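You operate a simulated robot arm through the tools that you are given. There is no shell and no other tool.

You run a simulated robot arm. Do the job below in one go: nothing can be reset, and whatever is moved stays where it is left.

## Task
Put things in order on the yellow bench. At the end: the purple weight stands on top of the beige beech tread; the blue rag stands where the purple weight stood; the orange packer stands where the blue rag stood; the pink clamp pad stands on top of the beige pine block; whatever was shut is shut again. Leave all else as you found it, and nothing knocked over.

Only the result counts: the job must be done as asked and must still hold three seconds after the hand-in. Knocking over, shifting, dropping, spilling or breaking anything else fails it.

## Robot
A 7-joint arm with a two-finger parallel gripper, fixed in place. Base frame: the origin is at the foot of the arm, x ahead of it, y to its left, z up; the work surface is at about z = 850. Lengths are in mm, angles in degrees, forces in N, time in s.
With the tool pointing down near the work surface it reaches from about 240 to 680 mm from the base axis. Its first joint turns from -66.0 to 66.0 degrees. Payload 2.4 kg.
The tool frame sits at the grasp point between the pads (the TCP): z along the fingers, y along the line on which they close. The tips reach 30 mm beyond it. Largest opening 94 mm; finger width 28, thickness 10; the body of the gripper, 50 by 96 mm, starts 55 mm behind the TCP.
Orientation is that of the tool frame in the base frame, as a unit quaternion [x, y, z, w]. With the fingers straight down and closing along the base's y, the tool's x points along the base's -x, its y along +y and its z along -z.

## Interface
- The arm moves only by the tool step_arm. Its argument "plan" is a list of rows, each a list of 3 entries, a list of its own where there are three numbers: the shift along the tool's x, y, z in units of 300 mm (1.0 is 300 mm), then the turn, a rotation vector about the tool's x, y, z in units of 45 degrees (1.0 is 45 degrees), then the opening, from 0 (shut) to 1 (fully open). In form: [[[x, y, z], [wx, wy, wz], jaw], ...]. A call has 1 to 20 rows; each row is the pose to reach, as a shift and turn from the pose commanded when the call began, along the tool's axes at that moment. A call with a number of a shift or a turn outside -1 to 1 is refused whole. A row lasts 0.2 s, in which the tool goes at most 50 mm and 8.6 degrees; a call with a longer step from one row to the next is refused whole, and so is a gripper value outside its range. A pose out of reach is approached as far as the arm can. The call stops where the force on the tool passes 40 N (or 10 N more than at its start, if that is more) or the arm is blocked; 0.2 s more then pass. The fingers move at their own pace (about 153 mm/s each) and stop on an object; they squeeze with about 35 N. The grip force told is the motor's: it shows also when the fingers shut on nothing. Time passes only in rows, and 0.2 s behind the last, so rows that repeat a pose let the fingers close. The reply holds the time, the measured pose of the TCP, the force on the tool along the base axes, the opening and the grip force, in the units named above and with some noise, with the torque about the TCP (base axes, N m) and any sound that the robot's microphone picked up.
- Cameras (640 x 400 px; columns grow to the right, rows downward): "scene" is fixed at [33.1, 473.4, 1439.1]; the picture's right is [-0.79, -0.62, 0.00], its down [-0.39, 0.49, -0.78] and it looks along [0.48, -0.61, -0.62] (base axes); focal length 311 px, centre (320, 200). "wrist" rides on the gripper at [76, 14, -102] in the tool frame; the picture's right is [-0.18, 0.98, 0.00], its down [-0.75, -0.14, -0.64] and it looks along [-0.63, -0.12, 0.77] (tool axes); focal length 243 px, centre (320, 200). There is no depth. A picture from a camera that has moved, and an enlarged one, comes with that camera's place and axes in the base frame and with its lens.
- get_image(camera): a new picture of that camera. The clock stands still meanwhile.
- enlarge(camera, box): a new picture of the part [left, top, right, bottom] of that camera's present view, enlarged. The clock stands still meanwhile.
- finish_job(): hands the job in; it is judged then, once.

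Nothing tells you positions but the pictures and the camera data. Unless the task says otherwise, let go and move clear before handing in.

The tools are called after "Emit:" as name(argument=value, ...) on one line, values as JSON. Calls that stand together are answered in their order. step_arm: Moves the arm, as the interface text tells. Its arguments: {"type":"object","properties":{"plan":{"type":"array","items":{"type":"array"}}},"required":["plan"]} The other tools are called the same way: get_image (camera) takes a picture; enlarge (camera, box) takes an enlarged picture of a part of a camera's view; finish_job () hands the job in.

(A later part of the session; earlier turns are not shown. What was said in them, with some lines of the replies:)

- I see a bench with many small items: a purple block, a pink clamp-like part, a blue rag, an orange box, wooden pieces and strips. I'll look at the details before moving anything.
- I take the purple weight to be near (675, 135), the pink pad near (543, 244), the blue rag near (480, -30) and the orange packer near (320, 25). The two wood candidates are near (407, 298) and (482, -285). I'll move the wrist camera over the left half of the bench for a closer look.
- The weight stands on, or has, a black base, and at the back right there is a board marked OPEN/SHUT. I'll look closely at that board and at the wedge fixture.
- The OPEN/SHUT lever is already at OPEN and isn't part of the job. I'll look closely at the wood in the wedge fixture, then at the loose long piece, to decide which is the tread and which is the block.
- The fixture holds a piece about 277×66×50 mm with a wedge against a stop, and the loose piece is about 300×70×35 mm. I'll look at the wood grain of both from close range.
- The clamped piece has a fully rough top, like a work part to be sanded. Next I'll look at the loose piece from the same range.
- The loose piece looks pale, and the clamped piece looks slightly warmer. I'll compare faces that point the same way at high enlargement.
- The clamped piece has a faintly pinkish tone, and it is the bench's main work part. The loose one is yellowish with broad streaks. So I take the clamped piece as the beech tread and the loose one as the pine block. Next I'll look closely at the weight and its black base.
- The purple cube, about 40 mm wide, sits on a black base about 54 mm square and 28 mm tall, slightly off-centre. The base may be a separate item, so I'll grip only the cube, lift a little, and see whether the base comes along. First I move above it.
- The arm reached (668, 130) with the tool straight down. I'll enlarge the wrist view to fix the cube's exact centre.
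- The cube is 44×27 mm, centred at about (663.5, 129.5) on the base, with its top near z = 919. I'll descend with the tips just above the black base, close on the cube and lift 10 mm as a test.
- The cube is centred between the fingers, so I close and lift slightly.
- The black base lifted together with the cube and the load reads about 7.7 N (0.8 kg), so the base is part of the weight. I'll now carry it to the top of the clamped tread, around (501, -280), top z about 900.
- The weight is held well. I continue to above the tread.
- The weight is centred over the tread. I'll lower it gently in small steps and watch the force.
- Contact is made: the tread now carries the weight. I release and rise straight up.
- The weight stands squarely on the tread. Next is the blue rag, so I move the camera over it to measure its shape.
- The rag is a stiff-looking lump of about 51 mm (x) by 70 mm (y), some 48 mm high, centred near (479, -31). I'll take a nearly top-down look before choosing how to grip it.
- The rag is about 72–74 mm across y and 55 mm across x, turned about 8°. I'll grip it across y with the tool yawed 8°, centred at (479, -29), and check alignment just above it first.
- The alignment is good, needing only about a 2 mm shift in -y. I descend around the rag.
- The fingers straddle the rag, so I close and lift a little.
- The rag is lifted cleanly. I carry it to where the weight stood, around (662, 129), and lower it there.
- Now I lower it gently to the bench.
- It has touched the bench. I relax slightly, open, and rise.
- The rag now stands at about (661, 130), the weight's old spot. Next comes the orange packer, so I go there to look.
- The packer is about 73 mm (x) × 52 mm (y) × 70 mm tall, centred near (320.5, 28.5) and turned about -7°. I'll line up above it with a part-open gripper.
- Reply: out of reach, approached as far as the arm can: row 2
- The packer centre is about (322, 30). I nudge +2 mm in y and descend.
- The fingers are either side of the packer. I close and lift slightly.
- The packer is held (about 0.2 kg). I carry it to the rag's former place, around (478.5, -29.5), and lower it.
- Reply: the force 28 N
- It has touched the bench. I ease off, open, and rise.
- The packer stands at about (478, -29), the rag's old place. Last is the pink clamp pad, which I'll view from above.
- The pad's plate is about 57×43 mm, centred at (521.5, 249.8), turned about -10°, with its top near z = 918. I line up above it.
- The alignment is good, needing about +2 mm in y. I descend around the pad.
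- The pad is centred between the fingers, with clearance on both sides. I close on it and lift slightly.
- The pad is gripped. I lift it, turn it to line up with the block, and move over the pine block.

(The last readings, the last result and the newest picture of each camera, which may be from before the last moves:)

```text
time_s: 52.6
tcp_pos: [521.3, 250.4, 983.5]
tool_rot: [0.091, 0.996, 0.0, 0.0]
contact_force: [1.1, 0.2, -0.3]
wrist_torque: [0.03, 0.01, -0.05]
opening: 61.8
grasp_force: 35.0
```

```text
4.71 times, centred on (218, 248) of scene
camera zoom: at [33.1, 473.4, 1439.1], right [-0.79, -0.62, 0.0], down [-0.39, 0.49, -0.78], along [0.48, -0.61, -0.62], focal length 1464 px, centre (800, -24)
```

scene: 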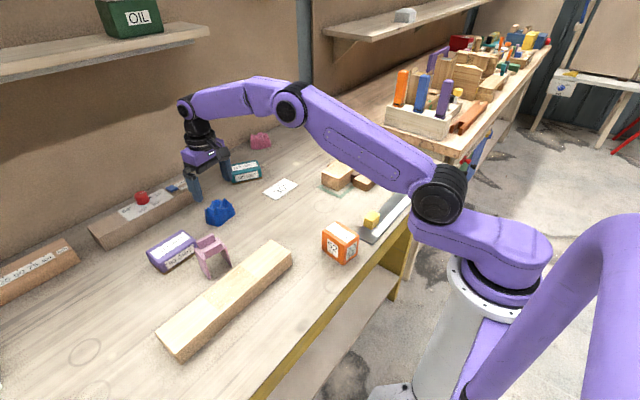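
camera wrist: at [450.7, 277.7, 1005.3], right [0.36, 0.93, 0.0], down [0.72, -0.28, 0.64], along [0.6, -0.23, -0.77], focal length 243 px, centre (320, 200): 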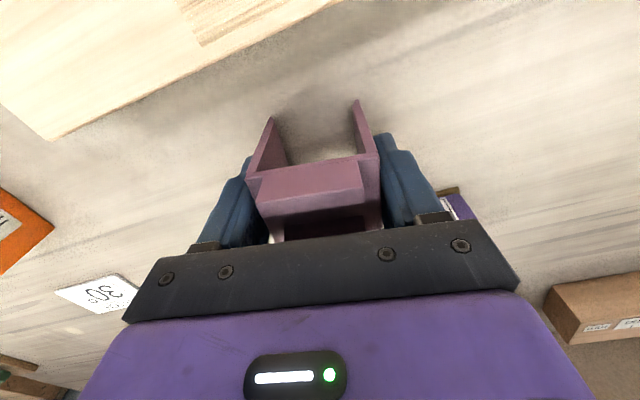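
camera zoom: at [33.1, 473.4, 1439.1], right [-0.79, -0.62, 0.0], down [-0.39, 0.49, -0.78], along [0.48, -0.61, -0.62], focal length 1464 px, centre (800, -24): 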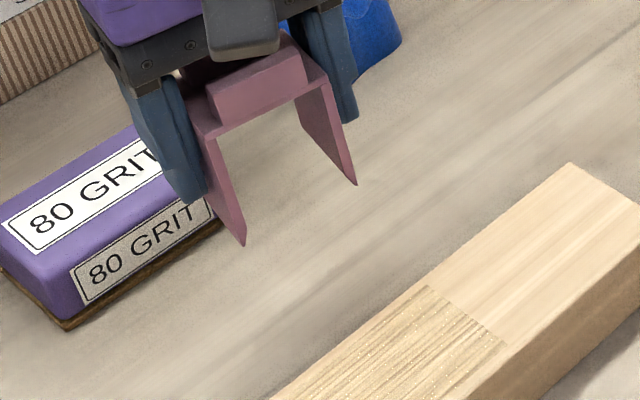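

Emit:
step_arm(plan=[[[0.086, 0.008, 0], [0, 0, -0.06], 0], [[0.172, 0.016, 0], [0, 0, -0.12], 0], [[0.258, 0.024, 0], [0, 0, -0.18], 0], [[0.34, 0.031, 0], [0, 0, -0.23], 0], [[0.34, 0.031, 0], [0, 0, -0.23], 0]])

Emit:
get_image(camera="wrist")

Emit:
enlarge(camera="scene", box=[150, 210, 310, 370])

```text
time_s: 53.8
tcp_pos: [424.4, 281.1, 980.7]
tool_rot: [-0.001, 1.0, 0.0, 0.001]
contact_force: [0.0, 0.3, 0.1]
wrist_torque: [0.01, -0.01, -0.03]
opening: 61.8
grasp_force: 35.1
```

```text
taken
camera wrist: at [347.8, 293.1, 1082.7], right [0.18, 0.98, 0.0], down [0.75, -0.14, 0.64], along [0.63, -0.12, -0.77], focal length 243 px, centre (320, 200)
```

wrist: 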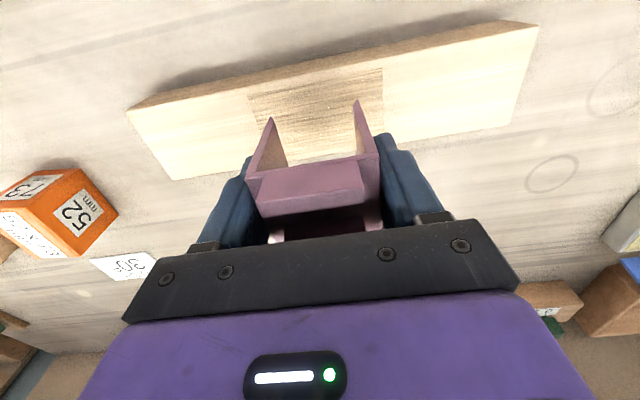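

```text
2.50 times, centred on (230, 290) of scene
camera zoom: at [33.1, 473.4, 1439.1], right [-0.79, -0.62, 0.0], down [-0.39, 0.49, -0.78], along [0.48, -0.61, -0.62], focal length 778 px, centre (545, -25)
```

zoom: 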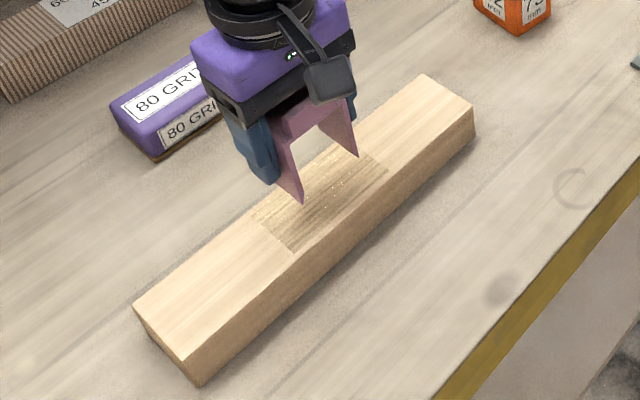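

The pad is centred over the pine block, which spans x 388–459 and y 126–436. I lower it in small steps.

Emit:
step_arm(plan=[[[0, 0, 0.05], [0, 0, 0], 0], [[0, 0, 0.1], [0, 0, 0], 0], [[0, 0, 0.125], [0, 0, 0], 0], [[0, 0, 0.135], [0, 0, 0], 0], [[0, 0, 0.135], [0, 0, 0], 0]])

Emit:
step_arm(plan=[[[0, 0, 0.002], [0, 0, 0], 0], [[0, 0, 0.004], [0, 0, 0], 0], [[0, 0, 0.004], [0, 0, 0], 0]])

Emit:
enlarge(camera="scene", box=[180, 220, 276, 310])

```text
time_s: 55.0
tcp_pos: [425.3, 279.4, 943.2]
tool_rot: [0.001, 1.0, 0.001, 0.003]
contact_force: [2.5, -2.2, 33.3]
wrist_torque: [-0.11, -0.16, 0.02]
opening: 62.2
grasp_force: 35.8
```

```text
time_s: 55.8
tcp_pos: [424.7, 278.7, 941.1]
tool_rot: [0.0, 1.0, 0.002, 0.002]
contact_force: [6.2, 0.0, 32.2]
wrist_torque: [-0.08, -0.04, -0.02]
opening: 61.8
grasp_force: 35.0
```

```text
4.44 times, centred on (228, 265) of scene
camera zoom: at [32.8, 473.1, 1439.2], right [-0.79, -0.62, 0.0], down [-0.39, 0.49, -0.78], along [0.48, -0.61, -0.62], focal length 1382 px, centre (729, -89)
```

zoom: 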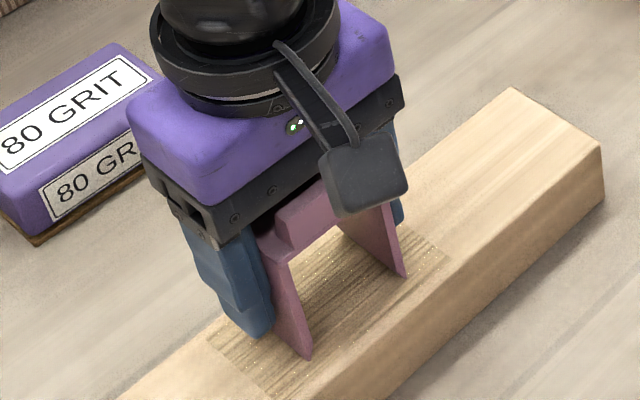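

Contact came slightly early and it is pressing at about 32 N. I ease up 1.5 mm to unload before letting go.

Emit:
step_arm(plan=[[[0, 0, -0.003], [0, 0, 0], 0], [[0, 0, -0.005], [0, 0, 0], 0], [[0, 0, -0.005], [0, 0, 0], 0]])

Emit:
enlarge(camera="scene", box=[196, 240, 260, 300])

```text
time_s: 56.6
tcp_pos: [424.6, 279.1, 941.7]
tool_rot: [0.001, 1.0, -0.001, 0.001]
contact_force: [6.7, 2.0, 16.6]
wrist_torque: [0.3, -0.53, -0.07]
opening: 62.0
grasp_force: 35.2
```

```text
6.67 times, centred on (228, 270) of scene
camera zoom: at [33.1, 473.3, 1439.1], right [-0.79, -0.62, 0.0], down [-0.39, 0.49, -0.78], along [0.48, -0.61, -0.62], focal length 2074 px, centre (933, -267)
```

zoom: 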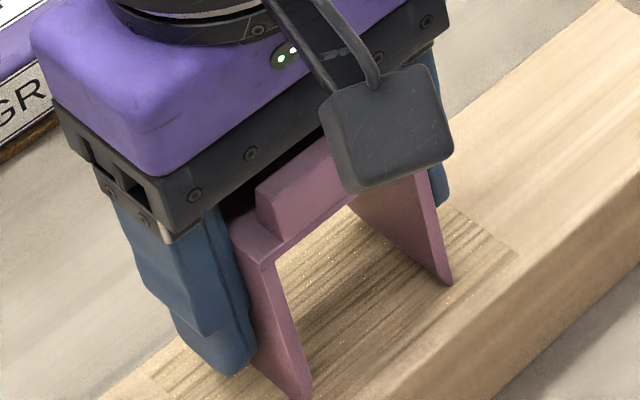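

Emit:
step_arm(plan=[[[0, 0, -0.002], [0, 0, 0], 0], [[0, 0, -0.003], [0, 0, 0], 0], [[0, 0, -0.003], [0, 0, 0], 0]])

```text
time_s: 57.4
tcp_pos: [423.3, 278.6, 941.8]
tool_rot: [0.0, 1.0, -0.002, -0.003]
contact_force: [0.8, 1.0, -1.4]
wrist_torque: [-0.04, -0.01, 0.02]
opening: 61.9
grasp_force: 34.7
```

The load is now near zero, so I open gradually and rise.

Emit:
step_arm(plan=[[[0, 0, 0], [0, 0, 0], 0.7], [[0, 0, 0], [0, 0, 0], 0.75], [[0, 0, 0], [0, 0, 0], 0.85], [[0, 0, 0], [0, 0, 0], 0.95], [[0, 0, -0.05], [0, 0, 0], 0.95], [[0, 0, -0.15], [0, 0, 0], 0.95], [[0, 0, -0.3], [0, 0, 0], 0.95]])

Emit:
get_image(camera="wrist")

Emit:
enlarge(camera="scene", box=[180, 220, 276, 310])

```text
time_s: 59.0
tcp_pos: [423.9, 277.6, 1032.0]
tool_rot: [0.001, 1.0, 0.0, -0.001]
contact_force: [-0.6, 0.1, -0.1]
wrist_torque: [0.03, 0.01, 0.0]
opening: 89.3
grasp_force: 0.2
```

```text
taken
camera wrist: at [347.9, 291.3, 1133.1], right [0.19, 0.98, 0.0], down [0.75, -0.14, 0.64], along [0.63, -0.12, -0.77], focal length 243 px, centre (320, 200)
```

wrist: 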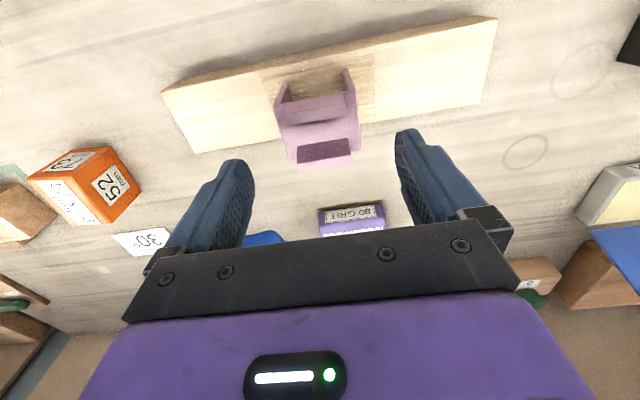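

```text
4.44 times, centred on (228, 265) of scene
camera zoom: at [33.1, 473.4, 1439.1], right [-0.79, -0.62, 0.0], down [-0.39, 0.49, -0.78], along [0.48, -0.61, -0.62], focal length 1382 px, centre (729, -89)
```

zoom: 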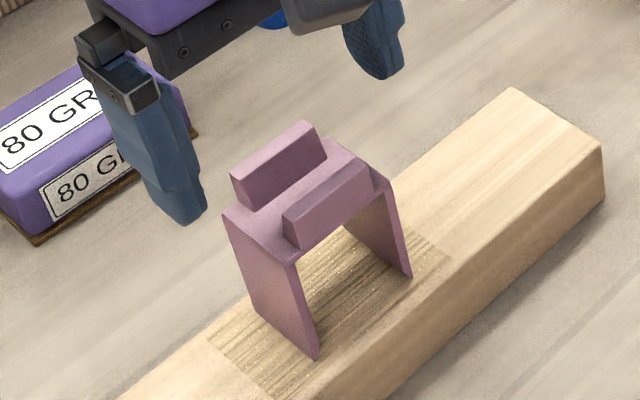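

The pad stands on the pine block. At the far left edge of the wrist view there are items I haven't seen yet (a grey box and a blue-topped box), so I'll look there before handing in.

Emit:
step_arm(plan=[[[0.02, 0.12, -0.03], [0, 0, 0], 1], [[0.05, 0.24, -0.06], [0, 0, 0], 1], [[0.08, 0.36, -0.09], [0, 0, 0], 1], [[0.11, 0.48, -0.12], [0, 0, 0], 1]])

Emit:
get_image(camera="wrist")

Emit:
get_image(camera="scene")

```text
time_s: 60.0
tcp_pos: [392.0, 421.3, 1066.7]
tool_rot: [0.001, 1.0, 0.0, 0.0]
contact_force: [0.1, -0.4, 0.3]
wrist_torque: [0.01, -0.02, 0.0]
opening: 94.0
grasp_force: 0.0
```

```text
taken
camera wrist: at [316.5, 435.6, 1169.0], right [0.19, 0.98, 0.0], down [0.75, -0.14, 0.64], along [0.63, -0.12, -0.77], focal length 243 px, centre (320, 200)
```

wrist: 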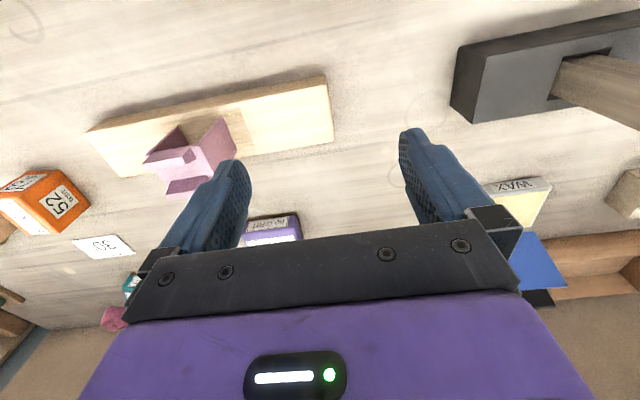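

```text
taken
```

scene: 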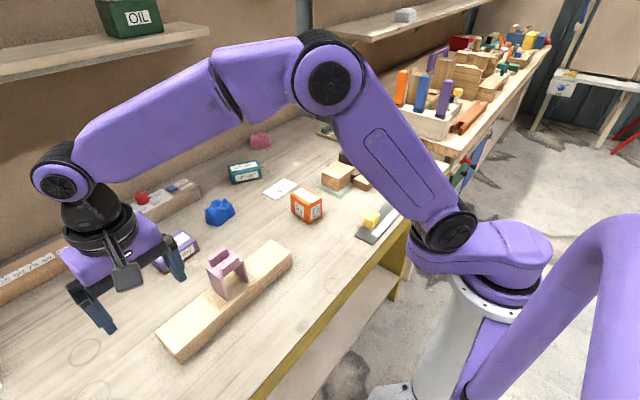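

There are more items further left (a WAX tin, and a dark holder with a wooden bar). I'll turn the camera that way to be sure no other wood piece fits the names better.

Emit:
step_arm(plan=[[[0, 0.03, -0.03], [0, 0, -0.16], 1], [[0, 0.06, -0.06], [0, 0, -0.32], 1], [[0, 0.09, -0.09], [0, 0, -0.48], 1], [[0, 0.12, -0.12], [0, 0, -0.64], 1], [[0, 0.15, -0.15], [0, 0, -0.8], 1], [[0, 0.18, -0.18], [0, 0, -0.96], 1]])

Emit:
get_image(camera="wrist")

```text
time_s: 61.4
tcp_pos: [391.2, 477.0, 1123.4]
tool_rot: [-0.368, 0.93, 0.0, 0.0]
contact_force: [-0.2, 0.0, 0.0]
wrist_torque: [0.0, 0.02, 0.0]
opening: 94.2
grasp_force: 0.1
```

```text
taken
camera wrist: at [326.6, 434.3, 1224.4], right [-0.54, 0.84, 0.0], down [0.65, 0.41, 0.64], along [0.54, 0.35, -0.77], focal length 243 px, centre (320, 200)
```

wrist: 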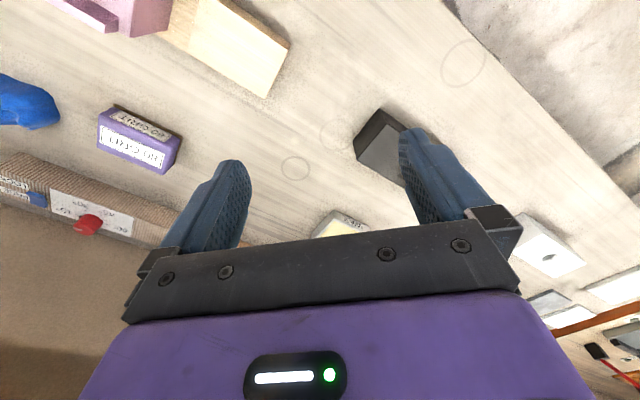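

Emit:
step_arm(plan=[[[0.06, 0.06, -0.03], [0, 0, -0.16], 1], [[0.12, 0.12, -0.06], [0, 0, -0.32], 1], [[0.18, 0.18, -0.09], [0, 0, -0.48], 1], [[0.22, 0.24, -0.1], [0, 0, -0.6], 1]])

Emit:
get_image(camera="wrist")

```text
time_s: 62.4
tcp_pos: [293.5, 486.2, 1151.4]
tool_rot: [-0.575, 0.818, 0.0, 0.0]
contact_force: [-0.3, 0.3, 0.1]
wrist_torque: [0.03, 0.01, -0.01]
opening: 94.0
grasp_force: 0.1
```

```text
taken
camera wrist: at [255.1, 417.8, 1253.8], right [-0.86, 0.5, 0.0], down [0.39, 0.66, 0.64], along [0.32, 0.55, -0.77], focal length 243 px, centre (320, 200)
```

wrist: 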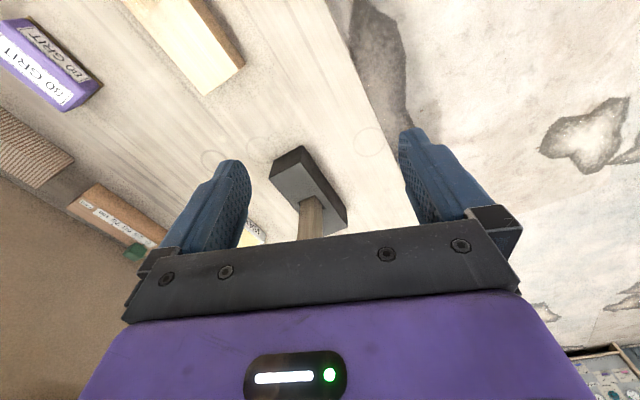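

That is only a mallet and a wax tin, so my reading of the wood pieces stands. I return the arm to a neutral pose and compare the whole scene.

Emit:
step_arm(plan=[[[0, -0.02, 0], [0, 0, 0.16], 1], [[0, -0.05, 0], [0, 0, 0.32], 1], [[0, -0.08, 0], [0, 0, 0.48], 1], [[0, -0.12, 0], [0, 0, 0.64], 1], [[0, -0.15, 0], [0, 0, 0.8], 1]])

Emit:
step_arm(plan=[[[0, 0, 0], [0, 0, 0.16], 1], [[0, 0, 0], [0, 0, 0.32], 1], [[0, 0, 0], [0, 0, 0.48], 1], [[0, 0, 0], [0, 0, 0.64], 1], [[0, 0, 0], [0, 0, 0.76], 1]])

```text
time_s: 63.6
tcp_pos: [336.1, 468.1, 1153.2]
tool_rot: [-0.292, 0.956, 0.0, 0.0]
contact_force: [0.0, 0.2, -0.7]
wrist_torque: [0.0, 0.03, -0.07]
opening: 93.9
grasp_force: 0.0
```

```text
time_s: 64.8
tcp_pos: [336.5, 468.8, 1153.3]
tool_rot: [0.002, 1.0, 0.0, -0.001]
contact_force: [0.1, 0.7, -0.7]
wrist_torque: [0.0, 0.0, -0.02]
opening: 94.2
grasp_force: 0.1
```

Emit:
step_arm(plan=[[[-0.02, -0.14, -0.02], [0, 0, 0], 1], [[-0.04, -0.28, -0.04], [0, 0, 0], 1], [[-0.06, -0.42, -0.06], [0, 0, 0], 1], [[-0.08, -0.56, -0.08], [0, 0, 0], 1], [[-0.1, -0.7, -0.1], [0, 0, 0], 1], [[-0.13, -0.84, -0.1], [0, 0, 0], 1], [[-0.15, -0.98, -0.1], [0, 0, 0], 1]])

Emit:
step_arm(plan=[[[-0.02, -0.14, 0], [0, 0, 0], 1], [[-0.04, -0.28, 0], [0, 0, 0], 1], [[-0.06, -0.42, 0], [0, 0, 0], 1], [[-0.08, -0.56, 0], [0, 0, 0], 1], [[-0.1, -0.7, 0], [0, 0, 0], 1], [[-0.13, -0.84, 0], [0, 0, 0], 1], [[-0.15, -0.98, 0], [0, 0, 0], 1], [[-0.15, -0.98, 0], [0, 0, 0], 1]])

Emit:
get_image(camera="scene")

Emit:
get_image(camera="wrist")

Emit:
enlarge(camera="scene", box=[240, 110, 480, 260])

Emit:
enlarge(camera="scene", box=[80, 120, 320, 270])

```text
time_s: 66.4
tcp_pos: [379.7, 172.9, 1183.3]
tool_rot: [0.001, 1.0, 0.0, 0.0]
contact_force: [-0.1, 0.3, 0.6]
wrist_torque: [0.03, -0.01, 0.03]
opening: 94.0
grasp_force: 0.0
```

```text
time_s: 68.2
tcp_pos: [424.2, -119.1, 1182.2]
tool_rot: [0.0, 1.0, 0.0, 0.0]
contact_force: [-0.9, -0.2, -0.1]
wrist_torque: [0.01, -0.01, 0.01]
opening: 93.9
grasp_force: 0.1
```

```text
taken
```

scene: 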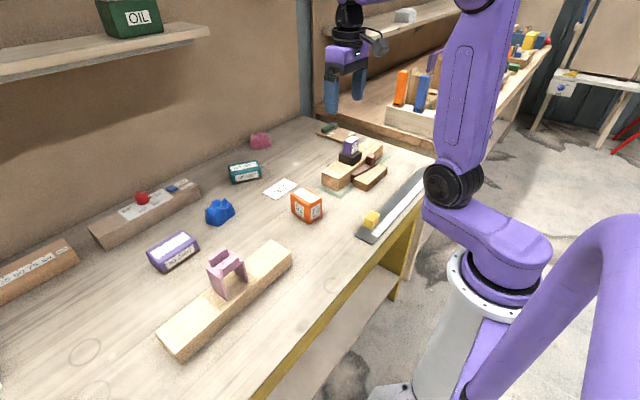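

```text
taken
camera wrist: at [348.8, -105.0, 1284.8], right [0.19, 0.98, 0.0], down [0.75, -0.14, 0.64], along [0.63, -0.12, -0.77], focal length 243 px, centre (320, 200)
```

wrist: 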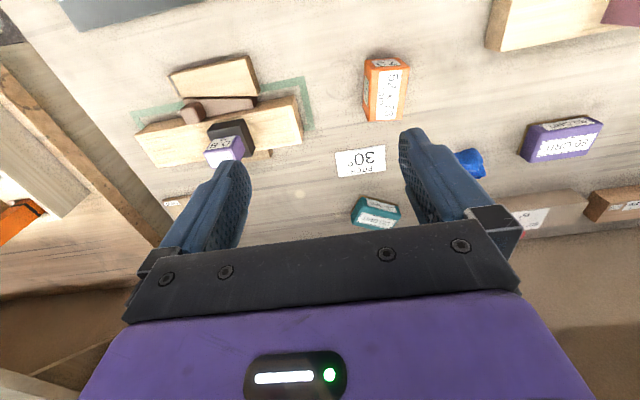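

```text
2.67 times, centred on (360, 185) of scene
camera zoom: at [33.2, 473.4, 1439.1], right [-0.79, -0.62, 0.0], down [-0.39, 0.49, -0.78], along [0.48, -0.61, -0.62], focal length 830 px, centre (213, 240)
```

zoom: 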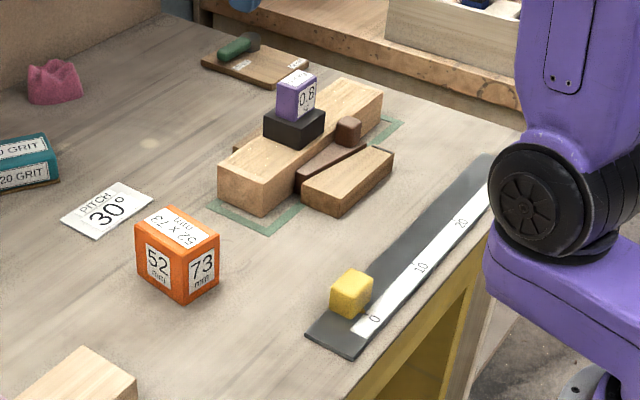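

```text
2.67 times, centred on (200, 195) of scene
camera zoom: at [33.2, 473.4, 1439.1], right [-0.79, -0.62, 0.0], down [-0.39, 0.49, -0.78], along [0.48, -0.61, -0.62], focal length 830 px, centre (640, 213)
```

zoom: 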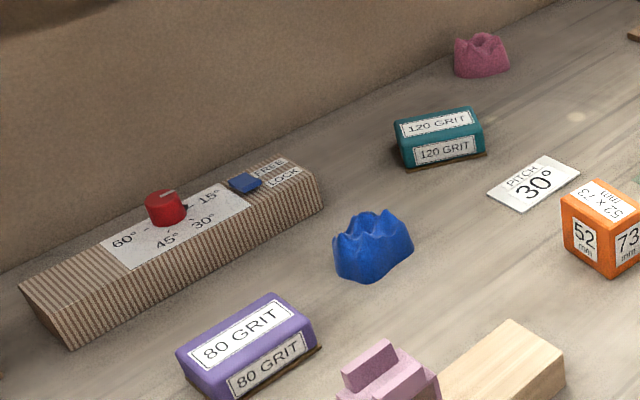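

Comparing with the first picture, everything is where it should be:
- The weight stands on the clamped beech tread.
- The rag stands in the weight's old place.
- The packer stands in the rag's old place.
- The clamp pad stands on the pine block.
- Nothing else has moved, nothing was opened, and the gripper is empty and clear.

I hand the job in.

Emit:
finish_job()

```text
The job is handed in.
```

I've handed the job in with all four pieces placed. The final pictures show nothing else moved or knocked over. I don't have the verdict.

| Item | Where it stands now |
|---|---|
| Purple weight | On top of the beech tread, at about (501, -280). Its black base lifted with it, so I moved the two as one piece. |
| Blue rag | Where the weight stood, at about (661, 130). |
| Orange packer | Where the rag stood, at about (478, -29). |
| Pink clamp pad | On top of the pine block, at about (423, 279). |

**Which wood is which:** neither piece is labelled, so this was my judgement. I took the piece held by the wedge, slightly pinkish with a fully rough top, as the beech tread. I took the loose, pale, streaked piece as the pine block. If that is the wrong way round, the weight and the clamp pad are each on the wrong piece.

**Shut things:** I opened nothing. The OPEN/SHUT lever at the back of the bench was already at OPEN and I left it alone.
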